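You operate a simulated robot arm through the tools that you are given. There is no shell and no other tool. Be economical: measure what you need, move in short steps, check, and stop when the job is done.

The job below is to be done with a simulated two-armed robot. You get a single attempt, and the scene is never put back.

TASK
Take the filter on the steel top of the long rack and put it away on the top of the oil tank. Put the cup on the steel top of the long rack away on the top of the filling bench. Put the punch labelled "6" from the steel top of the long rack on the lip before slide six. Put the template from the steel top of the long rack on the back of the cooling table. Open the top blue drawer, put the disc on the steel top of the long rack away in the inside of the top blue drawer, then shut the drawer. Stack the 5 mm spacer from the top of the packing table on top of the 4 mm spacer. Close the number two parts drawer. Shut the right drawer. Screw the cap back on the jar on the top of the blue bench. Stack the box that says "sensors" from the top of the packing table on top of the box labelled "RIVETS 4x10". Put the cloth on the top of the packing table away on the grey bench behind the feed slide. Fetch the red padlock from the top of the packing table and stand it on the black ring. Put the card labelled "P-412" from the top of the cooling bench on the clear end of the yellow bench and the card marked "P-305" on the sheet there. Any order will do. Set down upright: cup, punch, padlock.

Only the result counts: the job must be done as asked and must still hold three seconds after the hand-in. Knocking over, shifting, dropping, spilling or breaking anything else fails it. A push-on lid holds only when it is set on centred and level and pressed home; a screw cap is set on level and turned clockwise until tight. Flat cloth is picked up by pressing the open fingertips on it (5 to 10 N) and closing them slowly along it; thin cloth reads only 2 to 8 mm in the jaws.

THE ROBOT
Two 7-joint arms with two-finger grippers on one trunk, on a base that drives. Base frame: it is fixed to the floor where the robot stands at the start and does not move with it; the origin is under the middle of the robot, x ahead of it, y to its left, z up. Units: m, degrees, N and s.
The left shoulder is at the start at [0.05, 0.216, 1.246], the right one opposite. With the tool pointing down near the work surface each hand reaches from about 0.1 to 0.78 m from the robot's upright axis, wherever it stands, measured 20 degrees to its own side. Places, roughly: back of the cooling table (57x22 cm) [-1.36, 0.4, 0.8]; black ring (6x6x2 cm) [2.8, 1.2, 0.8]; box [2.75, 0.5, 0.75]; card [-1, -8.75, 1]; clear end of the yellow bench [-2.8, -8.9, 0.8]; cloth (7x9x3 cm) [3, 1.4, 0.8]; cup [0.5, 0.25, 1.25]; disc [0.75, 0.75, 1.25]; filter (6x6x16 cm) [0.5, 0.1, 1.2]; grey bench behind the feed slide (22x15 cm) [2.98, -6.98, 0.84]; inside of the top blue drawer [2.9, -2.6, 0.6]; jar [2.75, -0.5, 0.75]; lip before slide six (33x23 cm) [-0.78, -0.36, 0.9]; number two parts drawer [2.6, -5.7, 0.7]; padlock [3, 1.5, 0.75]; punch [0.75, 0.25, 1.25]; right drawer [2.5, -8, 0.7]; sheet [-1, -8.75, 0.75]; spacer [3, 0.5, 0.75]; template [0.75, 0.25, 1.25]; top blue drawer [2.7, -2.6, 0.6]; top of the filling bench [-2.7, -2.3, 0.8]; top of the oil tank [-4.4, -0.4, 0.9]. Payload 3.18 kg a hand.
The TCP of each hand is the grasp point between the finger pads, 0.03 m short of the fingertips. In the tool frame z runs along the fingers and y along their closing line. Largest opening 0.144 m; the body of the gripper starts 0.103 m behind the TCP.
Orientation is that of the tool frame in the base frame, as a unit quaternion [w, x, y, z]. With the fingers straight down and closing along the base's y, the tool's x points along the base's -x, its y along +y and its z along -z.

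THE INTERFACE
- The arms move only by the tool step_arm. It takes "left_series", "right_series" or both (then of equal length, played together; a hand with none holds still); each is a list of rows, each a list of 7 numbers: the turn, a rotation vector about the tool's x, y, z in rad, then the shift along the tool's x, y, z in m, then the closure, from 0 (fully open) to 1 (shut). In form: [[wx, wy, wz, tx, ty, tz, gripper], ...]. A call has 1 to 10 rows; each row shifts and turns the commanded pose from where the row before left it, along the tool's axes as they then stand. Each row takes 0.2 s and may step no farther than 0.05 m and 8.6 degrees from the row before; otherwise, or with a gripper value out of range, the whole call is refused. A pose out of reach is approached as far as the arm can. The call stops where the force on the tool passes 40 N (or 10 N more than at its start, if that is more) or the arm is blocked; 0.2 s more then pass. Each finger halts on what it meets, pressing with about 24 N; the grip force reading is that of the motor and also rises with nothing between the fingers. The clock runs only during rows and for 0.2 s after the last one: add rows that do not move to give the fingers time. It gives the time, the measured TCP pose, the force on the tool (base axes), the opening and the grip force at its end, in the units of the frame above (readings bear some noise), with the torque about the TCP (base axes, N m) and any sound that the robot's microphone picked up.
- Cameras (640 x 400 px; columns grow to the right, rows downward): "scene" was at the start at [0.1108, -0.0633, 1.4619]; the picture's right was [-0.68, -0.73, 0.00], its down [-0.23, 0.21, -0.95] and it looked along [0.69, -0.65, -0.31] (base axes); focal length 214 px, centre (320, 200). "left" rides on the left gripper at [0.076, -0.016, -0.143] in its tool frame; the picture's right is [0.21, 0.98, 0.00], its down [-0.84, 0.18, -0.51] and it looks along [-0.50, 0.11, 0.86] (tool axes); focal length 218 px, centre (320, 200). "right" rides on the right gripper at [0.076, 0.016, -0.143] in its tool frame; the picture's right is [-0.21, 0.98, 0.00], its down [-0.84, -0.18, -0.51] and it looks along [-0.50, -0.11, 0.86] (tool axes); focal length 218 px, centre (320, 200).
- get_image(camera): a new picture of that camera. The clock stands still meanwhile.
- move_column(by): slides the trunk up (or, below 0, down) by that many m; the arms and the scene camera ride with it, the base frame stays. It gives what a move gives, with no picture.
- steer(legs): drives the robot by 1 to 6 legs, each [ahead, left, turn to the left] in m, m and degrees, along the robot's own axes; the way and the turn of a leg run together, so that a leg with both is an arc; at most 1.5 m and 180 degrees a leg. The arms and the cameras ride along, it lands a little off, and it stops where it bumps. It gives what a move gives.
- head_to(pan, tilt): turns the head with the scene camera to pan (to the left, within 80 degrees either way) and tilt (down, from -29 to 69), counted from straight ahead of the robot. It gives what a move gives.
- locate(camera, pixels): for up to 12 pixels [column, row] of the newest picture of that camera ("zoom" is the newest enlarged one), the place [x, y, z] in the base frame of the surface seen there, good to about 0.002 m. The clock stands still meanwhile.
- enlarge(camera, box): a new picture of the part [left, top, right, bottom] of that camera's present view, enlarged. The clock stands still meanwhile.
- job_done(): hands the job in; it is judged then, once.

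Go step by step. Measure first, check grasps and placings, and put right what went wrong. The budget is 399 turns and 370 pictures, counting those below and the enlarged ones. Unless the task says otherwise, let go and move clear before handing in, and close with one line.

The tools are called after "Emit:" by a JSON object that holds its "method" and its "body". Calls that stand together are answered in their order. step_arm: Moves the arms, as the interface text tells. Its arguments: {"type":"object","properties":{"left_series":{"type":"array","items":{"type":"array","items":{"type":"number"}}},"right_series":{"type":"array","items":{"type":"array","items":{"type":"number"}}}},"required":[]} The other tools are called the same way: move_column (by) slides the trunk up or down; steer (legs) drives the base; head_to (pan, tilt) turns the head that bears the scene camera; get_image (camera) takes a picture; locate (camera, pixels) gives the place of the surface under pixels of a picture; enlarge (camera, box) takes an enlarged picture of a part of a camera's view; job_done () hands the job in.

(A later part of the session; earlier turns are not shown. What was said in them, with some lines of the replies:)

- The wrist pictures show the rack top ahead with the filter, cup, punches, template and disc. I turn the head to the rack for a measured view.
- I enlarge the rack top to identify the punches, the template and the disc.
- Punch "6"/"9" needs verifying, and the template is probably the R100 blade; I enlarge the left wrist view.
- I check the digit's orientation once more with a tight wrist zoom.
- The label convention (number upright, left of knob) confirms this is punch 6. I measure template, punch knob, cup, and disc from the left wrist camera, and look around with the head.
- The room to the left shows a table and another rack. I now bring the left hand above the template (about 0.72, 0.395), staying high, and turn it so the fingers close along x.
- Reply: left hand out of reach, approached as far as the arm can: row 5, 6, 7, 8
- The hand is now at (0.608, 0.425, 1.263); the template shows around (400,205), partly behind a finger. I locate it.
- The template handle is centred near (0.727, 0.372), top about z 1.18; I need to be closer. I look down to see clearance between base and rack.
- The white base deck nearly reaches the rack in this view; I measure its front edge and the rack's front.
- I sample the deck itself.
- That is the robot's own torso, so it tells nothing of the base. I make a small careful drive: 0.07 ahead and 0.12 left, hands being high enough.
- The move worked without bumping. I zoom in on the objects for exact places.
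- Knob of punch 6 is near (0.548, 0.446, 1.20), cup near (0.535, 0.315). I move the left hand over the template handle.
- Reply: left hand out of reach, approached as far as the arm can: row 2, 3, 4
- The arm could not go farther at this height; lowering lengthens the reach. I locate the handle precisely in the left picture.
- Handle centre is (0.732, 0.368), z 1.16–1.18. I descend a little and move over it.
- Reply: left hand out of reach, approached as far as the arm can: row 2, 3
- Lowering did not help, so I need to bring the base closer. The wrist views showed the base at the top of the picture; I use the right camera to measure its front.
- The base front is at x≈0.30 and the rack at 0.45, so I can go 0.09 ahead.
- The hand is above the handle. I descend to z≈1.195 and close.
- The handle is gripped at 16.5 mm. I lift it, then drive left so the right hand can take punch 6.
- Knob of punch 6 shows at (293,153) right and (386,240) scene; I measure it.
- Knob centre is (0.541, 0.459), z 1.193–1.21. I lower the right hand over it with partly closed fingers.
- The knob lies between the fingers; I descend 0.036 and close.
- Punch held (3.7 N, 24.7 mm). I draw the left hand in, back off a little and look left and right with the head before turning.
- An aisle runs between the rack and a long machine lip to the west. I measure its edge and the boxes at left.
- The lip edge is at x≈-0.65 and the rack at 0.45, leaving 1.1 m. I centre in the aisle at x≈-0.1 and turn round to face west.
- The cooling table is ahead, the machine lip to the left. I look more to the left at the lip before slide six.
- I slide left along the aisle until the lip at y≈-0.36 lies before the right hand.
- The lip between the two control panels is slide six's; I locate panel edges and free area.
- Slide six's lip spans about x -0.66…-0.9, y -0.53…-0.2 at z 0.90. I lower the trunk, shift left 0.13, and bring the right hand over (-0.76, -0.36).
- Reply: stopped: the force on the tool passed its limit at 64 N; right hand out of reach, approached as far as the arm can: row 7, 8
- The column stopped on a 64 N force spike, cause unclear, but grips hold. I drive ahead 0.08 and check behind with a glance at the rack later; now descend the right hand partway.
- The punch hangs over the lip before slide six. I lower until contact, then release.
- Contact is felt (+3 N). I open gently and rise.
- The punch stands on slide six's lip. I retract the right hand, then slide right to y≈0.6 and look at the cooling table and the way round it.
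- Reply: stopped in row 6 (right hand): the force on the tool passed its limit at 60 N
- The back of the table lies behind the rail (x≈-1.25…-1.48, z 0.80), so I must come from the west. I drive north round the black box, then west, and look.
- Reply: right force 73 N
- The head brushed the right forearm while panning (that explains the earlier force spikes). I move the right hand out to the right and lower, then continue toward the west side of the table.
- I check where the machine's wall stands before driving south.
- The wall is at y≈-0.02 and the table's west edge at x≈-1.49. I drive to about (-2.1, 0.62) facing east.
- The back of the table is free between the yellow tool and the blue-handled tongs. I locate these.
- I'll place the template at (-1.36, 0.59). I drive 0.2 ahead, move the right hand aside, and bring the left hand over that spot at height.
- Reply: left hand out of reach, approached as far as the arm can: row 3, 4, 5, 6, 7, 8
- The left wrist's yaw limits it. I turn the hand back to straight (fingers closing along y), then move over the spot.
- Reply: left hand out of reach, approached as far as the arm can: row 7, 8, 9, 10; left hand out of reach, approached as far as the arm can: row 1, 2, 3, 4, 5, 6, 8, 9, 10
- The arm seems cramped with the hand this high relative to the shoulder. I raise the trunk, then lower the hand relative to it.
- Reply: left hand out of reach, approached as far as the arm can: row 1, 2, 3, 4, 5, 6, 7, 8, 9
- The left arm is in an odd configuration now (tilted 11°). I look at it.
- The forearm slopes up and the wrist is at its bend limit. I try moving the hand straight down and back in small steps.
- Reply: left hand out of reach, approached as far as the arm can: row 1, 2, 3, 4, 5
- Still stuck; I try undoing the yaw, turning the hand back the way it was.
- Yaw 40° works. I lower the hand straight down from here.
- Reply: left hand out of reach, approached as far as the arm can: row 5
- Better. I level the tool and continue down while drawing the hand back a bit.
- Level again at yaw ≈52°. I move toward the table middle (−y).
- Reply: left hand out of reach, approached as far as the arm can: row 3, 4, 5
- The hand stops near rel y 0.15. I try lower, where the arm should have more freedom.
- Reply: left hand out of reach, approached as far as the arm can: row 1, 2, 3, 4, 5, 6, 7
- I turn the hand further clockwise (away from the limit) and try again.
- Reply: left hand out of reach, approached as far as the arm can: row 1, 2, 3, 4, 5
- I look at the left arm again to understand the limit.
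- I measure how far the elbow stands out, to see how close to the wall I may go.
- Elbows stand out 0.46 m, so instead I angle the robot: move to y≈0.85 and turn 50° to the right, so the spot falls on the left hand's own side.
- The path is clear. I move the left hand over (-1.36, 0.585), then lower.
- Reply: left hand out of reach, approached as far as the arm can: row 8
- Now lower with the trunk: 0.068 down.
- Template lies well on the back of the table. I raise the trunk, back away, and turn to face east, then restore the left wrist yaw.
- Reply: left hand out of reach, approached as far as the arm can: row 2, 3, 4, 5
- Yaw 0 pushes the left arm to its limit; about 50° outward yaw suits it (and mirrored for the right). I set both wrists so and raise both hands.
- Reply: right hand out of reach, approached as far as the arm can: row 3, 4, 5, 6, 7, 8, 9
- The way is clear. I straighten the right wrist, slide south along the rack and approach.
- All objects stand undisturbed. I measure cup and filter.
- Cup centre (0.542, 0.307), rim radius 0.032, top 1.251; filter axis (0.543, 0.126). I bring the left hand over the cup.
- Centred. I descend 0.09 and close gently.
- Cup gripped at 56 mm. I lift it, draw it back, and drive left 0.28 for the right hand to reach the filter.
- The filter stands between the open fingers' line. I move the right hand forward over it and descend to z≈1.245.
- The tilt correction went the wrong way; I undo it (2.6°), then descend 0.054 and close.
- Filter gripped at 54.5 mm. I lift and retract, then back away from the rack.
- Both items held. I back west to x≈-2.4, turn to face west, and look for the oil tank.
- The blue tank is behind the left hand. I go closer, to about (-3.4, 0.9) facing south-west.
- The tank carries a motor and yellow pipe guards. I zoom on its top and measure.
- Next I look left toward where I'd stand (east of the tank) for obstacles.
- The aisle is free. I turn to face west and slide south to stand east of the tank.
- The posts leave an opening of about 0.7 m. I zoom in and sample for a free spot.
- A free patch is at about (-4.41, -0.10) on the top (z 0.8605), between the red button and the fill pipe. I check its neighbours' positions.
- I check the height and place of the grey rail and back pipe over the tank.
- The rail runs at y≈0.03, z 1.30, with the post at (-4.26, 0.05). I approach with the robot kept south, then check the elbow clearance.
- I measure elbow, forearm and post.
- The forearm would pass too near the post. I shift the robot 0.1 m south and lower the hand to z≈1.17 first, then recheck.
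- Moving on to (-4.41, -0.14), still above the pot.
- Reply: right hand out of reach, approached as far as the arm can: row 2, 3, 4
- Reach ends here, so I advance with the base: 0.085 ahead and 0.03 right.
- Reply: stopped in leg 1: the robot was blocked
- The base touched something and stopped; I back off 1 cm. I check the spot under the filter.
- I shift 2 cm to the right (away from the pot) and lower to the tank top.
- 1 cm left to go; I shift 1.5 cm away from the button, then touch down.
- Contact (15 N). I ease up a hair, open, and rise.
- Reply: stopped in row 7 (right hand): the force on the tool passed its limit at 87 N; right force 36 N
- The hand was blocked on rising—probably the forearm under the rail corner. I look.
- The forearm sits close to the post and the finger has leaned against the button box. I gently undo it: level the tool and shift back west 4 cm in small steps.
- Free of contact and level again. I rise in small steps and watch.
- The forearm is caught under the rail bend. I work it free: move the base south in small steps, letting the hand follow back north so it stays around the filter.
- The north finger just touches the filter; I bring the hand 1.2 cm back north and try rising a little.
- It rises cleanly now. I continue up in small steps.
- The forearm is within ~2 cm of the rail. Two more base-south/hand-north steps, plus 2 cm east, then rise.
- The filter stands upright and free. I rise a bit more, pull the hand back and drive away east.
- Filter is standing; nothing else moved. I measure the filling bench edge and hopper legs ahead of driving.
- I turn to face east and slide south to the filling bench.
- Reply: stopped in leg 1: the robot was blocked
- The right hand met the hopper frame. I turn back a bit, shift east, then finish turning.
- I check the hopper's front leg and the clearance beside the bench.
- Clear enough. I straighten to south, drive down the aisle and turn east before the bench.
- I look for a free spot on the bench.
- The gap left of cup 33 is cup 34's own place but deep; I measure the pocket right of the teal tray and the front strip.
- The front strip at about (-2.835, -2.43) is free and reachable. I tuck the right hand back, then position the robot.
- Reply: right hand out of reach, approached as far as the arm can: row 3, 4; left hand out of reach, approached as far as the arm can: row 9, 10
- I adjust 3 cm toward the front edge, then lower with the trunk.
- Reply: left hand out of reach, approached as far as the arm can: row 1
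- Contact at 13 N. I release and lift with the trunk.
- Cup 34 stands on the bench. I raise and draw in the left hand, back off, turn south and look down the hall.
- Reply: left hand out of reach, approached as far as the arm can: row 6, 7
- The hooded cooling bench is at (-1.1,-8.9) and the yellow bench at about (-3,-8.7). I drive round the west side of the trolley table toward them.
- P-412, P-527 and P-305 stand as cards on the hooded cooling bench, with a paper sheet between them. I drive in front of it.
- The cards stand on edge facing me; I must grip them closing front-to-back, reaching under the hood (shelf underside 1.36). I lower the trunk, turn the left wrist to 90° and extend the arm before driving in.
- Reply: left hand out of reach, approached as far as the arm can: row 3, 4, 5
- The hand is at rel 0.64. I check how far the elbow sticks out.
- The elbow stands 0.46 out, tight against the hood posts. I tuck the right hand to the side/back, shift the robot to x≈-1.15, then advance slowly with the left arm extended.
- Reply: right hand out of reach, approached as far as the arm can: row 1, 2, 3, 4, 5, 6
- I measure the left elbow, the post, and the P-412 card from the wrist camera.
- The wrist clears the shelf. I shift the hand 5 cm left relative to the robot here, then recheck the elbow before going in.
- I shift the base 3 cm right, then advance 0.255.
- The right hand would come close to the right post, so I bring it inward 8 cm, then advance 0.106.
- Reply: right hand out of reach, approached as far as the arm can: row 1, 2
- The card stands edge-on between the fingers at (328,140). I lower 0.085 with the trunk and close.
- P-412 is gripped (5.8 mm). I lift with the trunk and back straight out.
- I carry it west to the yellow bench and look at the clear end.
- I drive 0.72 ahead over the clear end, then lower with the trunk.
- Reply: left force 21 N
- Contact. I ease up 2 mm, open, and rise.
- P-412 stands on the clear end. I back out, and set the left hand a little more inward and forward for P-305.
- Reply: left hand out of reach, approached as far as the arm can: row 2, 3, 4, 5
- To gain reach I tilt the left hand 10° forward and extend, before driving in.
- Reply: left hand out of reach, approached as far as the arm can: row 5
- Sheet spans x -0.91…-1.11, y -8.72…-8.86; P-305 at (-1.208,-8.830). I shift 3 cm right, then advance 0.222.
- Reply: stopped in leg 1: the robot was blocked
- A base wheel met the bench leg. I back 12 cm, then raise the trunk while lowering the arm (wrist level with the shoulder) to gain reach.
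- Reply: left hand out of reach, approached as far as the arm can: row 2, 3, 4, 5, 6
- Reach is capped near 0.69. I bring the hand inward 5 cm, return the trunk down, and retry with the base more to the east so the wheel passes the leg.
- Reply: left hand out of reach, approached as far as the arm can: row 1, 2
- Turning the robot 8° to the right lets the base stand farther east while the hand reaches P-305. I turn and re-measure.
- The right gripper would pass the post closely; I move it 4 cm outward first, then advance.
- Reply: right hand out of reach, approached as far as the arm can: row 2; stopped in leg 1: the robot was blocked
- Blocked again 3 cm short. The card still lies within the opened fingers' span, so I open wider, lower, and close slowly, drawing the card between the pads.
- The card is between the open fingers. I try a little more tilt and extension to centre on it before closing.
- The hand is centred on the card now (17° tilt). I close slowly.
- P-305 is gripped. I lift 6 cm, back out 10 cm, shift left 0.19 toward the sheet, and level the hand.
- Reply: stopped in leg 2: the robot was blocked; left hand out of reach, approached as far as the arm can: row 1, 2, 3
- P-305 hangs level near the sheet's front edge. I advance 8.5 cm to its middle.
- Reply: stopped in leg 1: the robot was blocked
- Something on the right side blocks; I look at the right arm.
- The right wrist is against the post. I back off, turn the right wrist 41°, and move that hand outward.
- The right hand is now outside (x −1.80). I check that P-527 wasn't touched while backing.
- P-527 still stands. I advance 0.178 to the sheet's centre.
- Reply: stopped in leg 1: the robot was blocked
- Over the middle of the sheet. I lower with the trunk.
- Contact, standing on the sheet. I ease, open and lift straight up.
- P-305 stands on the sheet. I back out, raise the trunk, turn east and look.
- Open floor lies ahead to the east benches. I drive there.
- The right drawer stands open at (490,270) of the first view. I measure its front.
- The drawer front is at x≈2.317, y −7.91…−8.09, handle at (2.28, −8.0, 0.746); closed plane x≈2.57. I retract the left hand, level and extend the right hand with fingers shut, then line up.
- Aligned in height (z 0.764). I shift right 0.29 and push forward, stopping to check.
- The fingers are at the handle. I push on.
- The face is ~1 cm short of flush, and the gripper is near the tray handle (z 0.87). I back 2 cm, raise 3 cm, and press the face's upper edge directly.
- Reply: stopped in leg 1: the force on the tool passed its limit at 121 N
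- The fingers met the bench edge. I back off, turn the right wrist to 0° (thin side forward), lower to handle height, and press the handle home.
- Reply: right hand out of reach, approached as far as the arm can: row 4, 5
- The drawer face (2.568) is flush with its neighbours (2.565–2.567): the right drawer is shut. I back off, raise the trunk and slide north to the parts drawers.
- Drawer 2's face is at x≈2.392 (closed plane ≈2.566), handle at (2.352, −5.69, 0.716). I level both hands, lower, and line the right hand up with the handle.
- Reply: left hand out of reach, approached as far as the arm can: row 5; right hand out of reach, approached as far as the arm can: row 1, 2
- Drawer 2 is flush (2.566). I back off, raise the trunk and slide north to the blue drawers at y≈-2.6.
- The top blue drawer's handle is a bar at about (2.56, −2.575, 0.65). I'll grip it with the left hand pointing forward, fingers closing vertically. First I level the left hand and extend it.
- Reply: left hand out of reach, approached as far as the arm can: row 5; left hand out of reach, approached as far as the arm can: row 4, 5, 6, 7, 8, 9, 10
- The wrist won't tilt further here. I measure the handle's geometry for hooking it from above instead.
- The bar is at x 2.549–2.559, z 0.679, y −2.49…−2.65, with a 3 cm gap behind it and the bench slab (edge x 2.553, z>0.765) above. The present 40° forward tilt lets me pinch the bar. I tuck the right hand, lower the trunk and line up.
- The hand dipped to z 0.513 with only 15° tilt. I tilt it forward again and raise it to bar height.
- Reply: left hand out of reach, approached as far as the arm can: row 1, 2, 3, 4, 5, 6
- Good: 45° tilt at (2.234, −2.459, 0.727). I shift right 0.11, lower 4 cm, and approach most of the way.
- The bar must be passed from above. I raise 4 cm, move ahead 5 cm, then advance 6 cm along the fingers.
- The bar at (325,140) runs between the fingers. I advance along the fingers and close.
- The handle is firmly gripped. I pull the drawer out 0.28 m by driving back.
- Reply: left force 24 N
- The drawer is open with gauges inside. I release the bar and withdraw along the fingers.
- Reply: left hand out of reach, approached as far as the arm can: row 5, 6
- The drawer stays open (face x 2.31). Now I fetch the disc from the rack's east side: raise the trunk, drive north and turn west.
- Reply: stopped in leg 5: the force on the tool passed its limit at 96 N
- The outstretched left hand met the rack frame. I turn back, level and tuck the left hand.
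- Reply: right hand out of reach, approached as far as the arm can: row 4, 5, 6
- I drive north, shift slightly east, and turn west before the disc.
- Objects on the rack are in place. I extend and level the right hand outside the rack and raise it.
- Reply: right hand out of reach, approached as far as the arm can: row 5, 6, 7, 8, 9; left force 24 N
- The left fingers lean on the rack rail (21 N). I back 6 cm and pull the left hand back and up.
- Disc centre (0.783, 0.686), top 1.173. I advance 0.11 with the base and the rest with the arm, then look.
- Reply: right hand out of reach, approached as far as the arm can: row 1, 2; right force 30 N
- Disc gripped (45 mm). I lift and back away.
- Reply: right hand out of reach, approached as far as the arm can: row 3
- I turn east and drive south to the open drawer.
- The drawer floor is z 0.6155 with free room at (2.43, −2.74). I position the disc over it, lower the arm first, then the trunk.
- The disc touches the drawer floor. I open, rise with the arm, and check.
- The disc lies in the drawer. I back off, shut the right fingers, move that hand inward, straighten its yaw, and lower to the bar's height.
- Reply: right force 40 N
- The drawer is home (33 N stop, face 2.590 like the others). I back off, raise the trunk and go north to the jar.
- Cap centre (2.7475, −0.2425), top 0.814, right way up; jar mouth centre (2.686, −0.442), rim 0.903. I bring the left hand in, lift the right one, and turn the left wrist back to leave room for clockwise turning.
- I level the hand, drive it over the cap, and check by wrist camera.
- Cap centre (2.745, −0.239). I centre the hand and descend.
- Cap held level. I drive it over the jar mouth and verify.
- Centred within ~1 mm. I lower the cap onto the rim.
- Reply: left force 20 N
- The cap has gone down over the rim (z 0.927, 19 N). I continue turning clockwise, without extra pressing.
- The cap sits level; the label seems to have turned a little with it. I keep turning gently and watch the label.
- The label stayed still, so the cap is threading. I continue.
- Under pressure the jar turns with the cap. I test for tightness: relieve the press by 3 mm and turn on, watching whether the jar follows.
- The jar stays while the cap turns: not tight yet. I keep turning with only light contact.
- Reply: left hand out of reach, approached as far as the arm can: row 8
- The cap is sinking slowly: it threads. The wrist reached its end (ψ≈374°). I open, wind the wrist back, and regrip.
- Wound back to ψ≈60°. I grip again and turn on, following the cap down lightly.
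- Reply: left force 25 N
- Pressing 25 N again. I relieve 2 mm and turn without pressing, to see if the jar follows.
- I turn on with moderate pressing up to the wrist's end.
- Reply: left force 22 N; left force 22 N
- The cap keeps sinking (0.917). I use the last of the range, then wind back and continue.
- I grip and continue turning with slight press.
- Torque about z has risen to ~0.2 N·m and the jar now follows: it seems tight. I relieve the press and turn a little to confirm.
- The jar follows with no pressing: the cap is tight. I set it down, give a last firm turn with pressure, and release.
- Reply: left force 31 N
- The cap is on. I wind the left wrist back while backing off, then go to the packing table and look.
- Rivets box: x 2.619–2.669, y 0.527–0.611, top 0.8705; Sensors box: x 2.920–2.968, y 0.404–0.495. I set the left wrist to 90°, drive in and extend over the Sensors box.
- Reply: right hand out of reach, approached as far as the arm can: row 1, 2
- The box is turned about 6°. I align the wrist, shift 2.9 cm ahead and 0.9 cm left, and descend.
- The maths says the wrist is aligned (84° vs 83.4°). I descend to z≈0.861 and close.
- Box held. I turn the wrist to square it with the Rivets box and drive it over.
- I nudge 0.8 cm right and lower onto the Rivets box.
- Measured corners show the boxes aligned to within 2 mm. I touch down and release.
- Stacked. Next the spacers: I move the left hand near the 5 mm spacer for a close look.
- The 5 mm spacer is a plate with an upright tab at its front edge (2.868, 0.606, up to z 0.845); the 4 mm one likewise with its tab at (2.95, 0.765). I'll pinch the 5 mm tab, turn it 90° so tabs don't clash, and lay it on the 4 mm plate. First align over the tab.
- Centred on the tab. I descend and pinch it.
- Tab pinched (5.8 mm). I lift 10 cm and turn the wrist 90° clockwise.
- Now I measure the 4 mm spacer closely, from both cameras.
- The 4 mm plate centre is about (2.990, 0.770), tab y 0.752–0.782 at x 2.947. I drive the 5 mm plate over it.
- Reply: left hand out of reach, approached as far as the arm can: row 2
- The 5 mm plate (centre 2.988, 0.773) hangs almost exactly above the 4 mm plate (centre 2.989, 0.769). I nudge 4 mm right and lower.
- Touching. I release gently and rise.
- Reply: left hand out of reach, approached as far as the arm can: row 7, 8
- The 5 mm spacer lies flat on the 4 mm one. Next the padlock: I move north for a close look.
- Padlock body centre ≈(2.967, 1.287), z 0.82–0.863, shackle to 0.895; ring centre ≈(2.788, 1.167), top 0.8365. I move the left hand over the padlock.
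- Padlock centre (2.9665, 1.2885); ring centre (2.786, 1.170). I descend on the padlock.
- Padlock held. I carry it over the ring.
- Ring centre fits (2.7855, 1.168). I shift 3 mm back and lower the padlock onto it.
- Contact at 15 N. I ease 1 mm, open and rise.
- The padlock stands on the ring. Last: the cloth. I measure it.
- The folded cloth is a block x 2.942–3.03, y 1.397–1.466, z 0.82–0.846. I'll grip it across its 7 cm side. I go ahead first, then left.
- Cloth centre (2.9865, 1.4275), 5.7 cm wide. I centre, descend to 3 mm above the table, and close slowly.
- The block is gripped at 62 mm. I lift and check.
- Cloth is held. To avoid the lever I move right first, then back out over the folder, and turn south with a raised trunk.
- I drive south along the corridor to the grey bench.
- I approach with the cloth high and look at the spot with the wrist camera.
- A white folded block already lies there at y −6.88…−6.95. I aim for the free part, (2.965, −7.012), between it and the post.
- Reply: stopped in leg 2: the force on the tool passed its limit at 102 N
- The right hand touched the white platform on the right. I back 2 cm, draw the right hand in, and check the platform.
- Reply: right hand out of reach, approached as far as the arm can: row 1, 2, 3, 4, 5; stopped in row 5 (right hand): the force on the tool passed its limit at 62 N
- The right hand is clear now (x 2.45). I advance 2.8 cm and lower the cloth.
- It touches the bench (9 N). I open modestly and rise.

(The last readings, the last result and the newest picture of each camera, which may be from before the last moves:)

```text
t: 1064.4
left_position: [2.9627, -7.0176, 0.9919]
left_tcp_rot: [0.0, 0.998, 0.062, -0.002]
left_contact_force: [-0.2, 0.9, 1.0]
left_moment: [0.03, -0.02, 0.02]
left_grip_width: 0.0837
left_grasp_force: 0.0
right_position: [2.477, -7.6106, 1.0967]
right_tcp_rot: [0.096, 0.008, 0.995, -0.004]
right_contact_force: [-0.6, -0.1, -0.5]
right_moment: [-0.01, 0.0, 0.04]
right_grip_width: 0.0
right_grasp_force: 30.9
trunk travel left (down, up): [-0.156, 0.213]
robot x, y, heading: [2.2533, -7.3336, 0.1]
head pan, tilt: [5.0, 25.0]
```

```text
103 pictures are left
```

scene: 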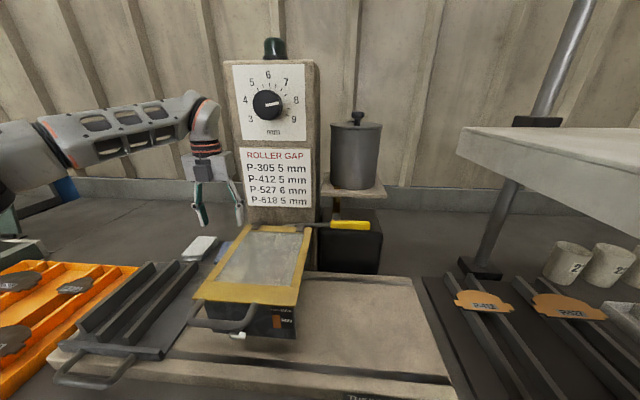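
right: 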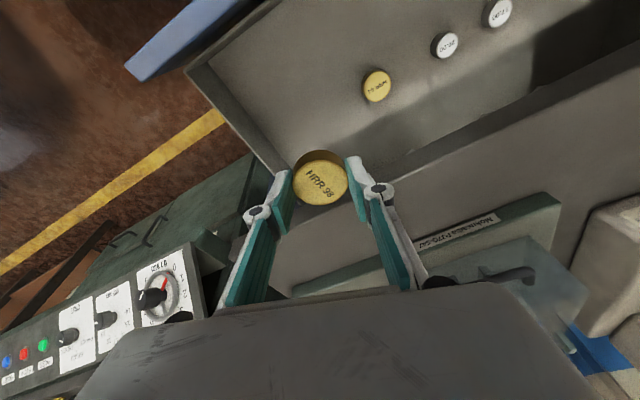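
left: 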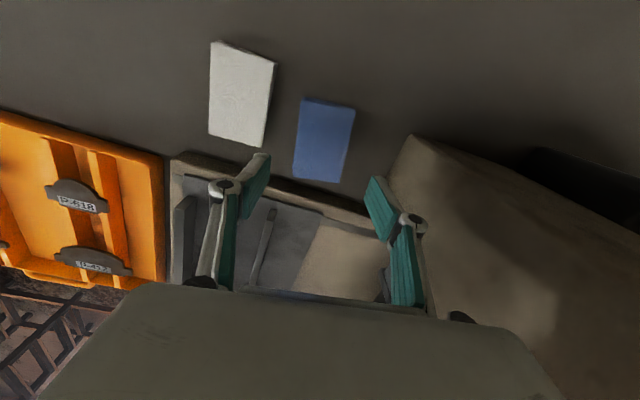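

The cloth lies on the grey bench behind the slide, clear of the white block; the platform's face is still square (x 2.630). I back away to leave everything free.

Emit:
{"method": "steer", "body": {"legs": [[-0.6, 0, 0]]}}

Emit:
{"method": "head_to", "body": {"pan": 0, "tilt": 25}}

Emit:
{"method": "get_image", "body": {"camera": "scene"}}

```text
t: 1067.8
left_position: [2.361, -7.0208, 0.9912]
left_tcp_rot: [0.0, 0.998, 0.058, 0.0]
left_contact_force: [-1.3, 0.0, -0.1]
left_moment: [-0.02, -0.03, -0.01]
left_grip_width: 0.0835
left_grasp_force: 0.1
right_position: [1.8712, -7.6091, 1.0955]
right_tcp_rot: [0.096, 0.012, 0.995, -0.004]
right_contact_force: [-0.3, -0.6, 0.0]
right_moment: [0.03, 0.02, 0.0]
right_grip_width: 0.0001
right_grasp_force: 30.5
trunk travel left (down, up): [-0.156, 0.213]
robot x, y, heading: [1.6507, -7.3302, -0.1]
head pan, tilt: [5.0, 25.0]
```

```text
t: 1068.5
left_position: [2.3618, -7.0214, 0.9923]
left_tcp_rot: [0.0, 0.998, 0.058, -0.002]
left_contact_force: [0.0, 0.5, -1.6]
left_moment: [0.0, 0.02, -0.02]
left_grip_width: 0.0834
left_grasp_force: 0.0
right_position: [1.87, -7.6086, 1.0958]
right_tcp_rot: [0.096, 0.012, 0.995, -0.003]
right_contact_force: [0.1, -0.7, 0.3]
right_moment: [0.0, -0.02, -0.01]
right_grip_width: 0.0
right_grasp_force: 30.9
trunk travel left (down, up): [-0.156, 0.213]
robot x, y, heading: [1.6525, -7.3314, -0.7]
head pan, tilt: [0.0, 25.0]
```

```text
102 pictures are left
```

scene: 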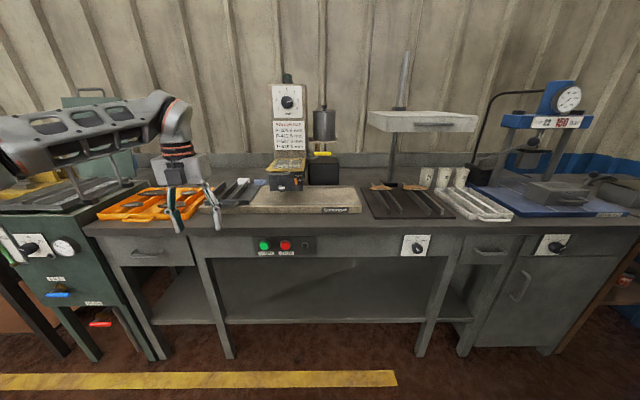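

Everything is placed, the drawers are shut, and both hands are empty and clear, so I hand in.

Emit:
{"method": "job_done", "body": {}}

```text
The job is handed in.
```

I handed the job in with every item placed as asked and the drawers shut; the jar cap is on and turned until the jar itself followed it, which is the only check of tightness I could make.
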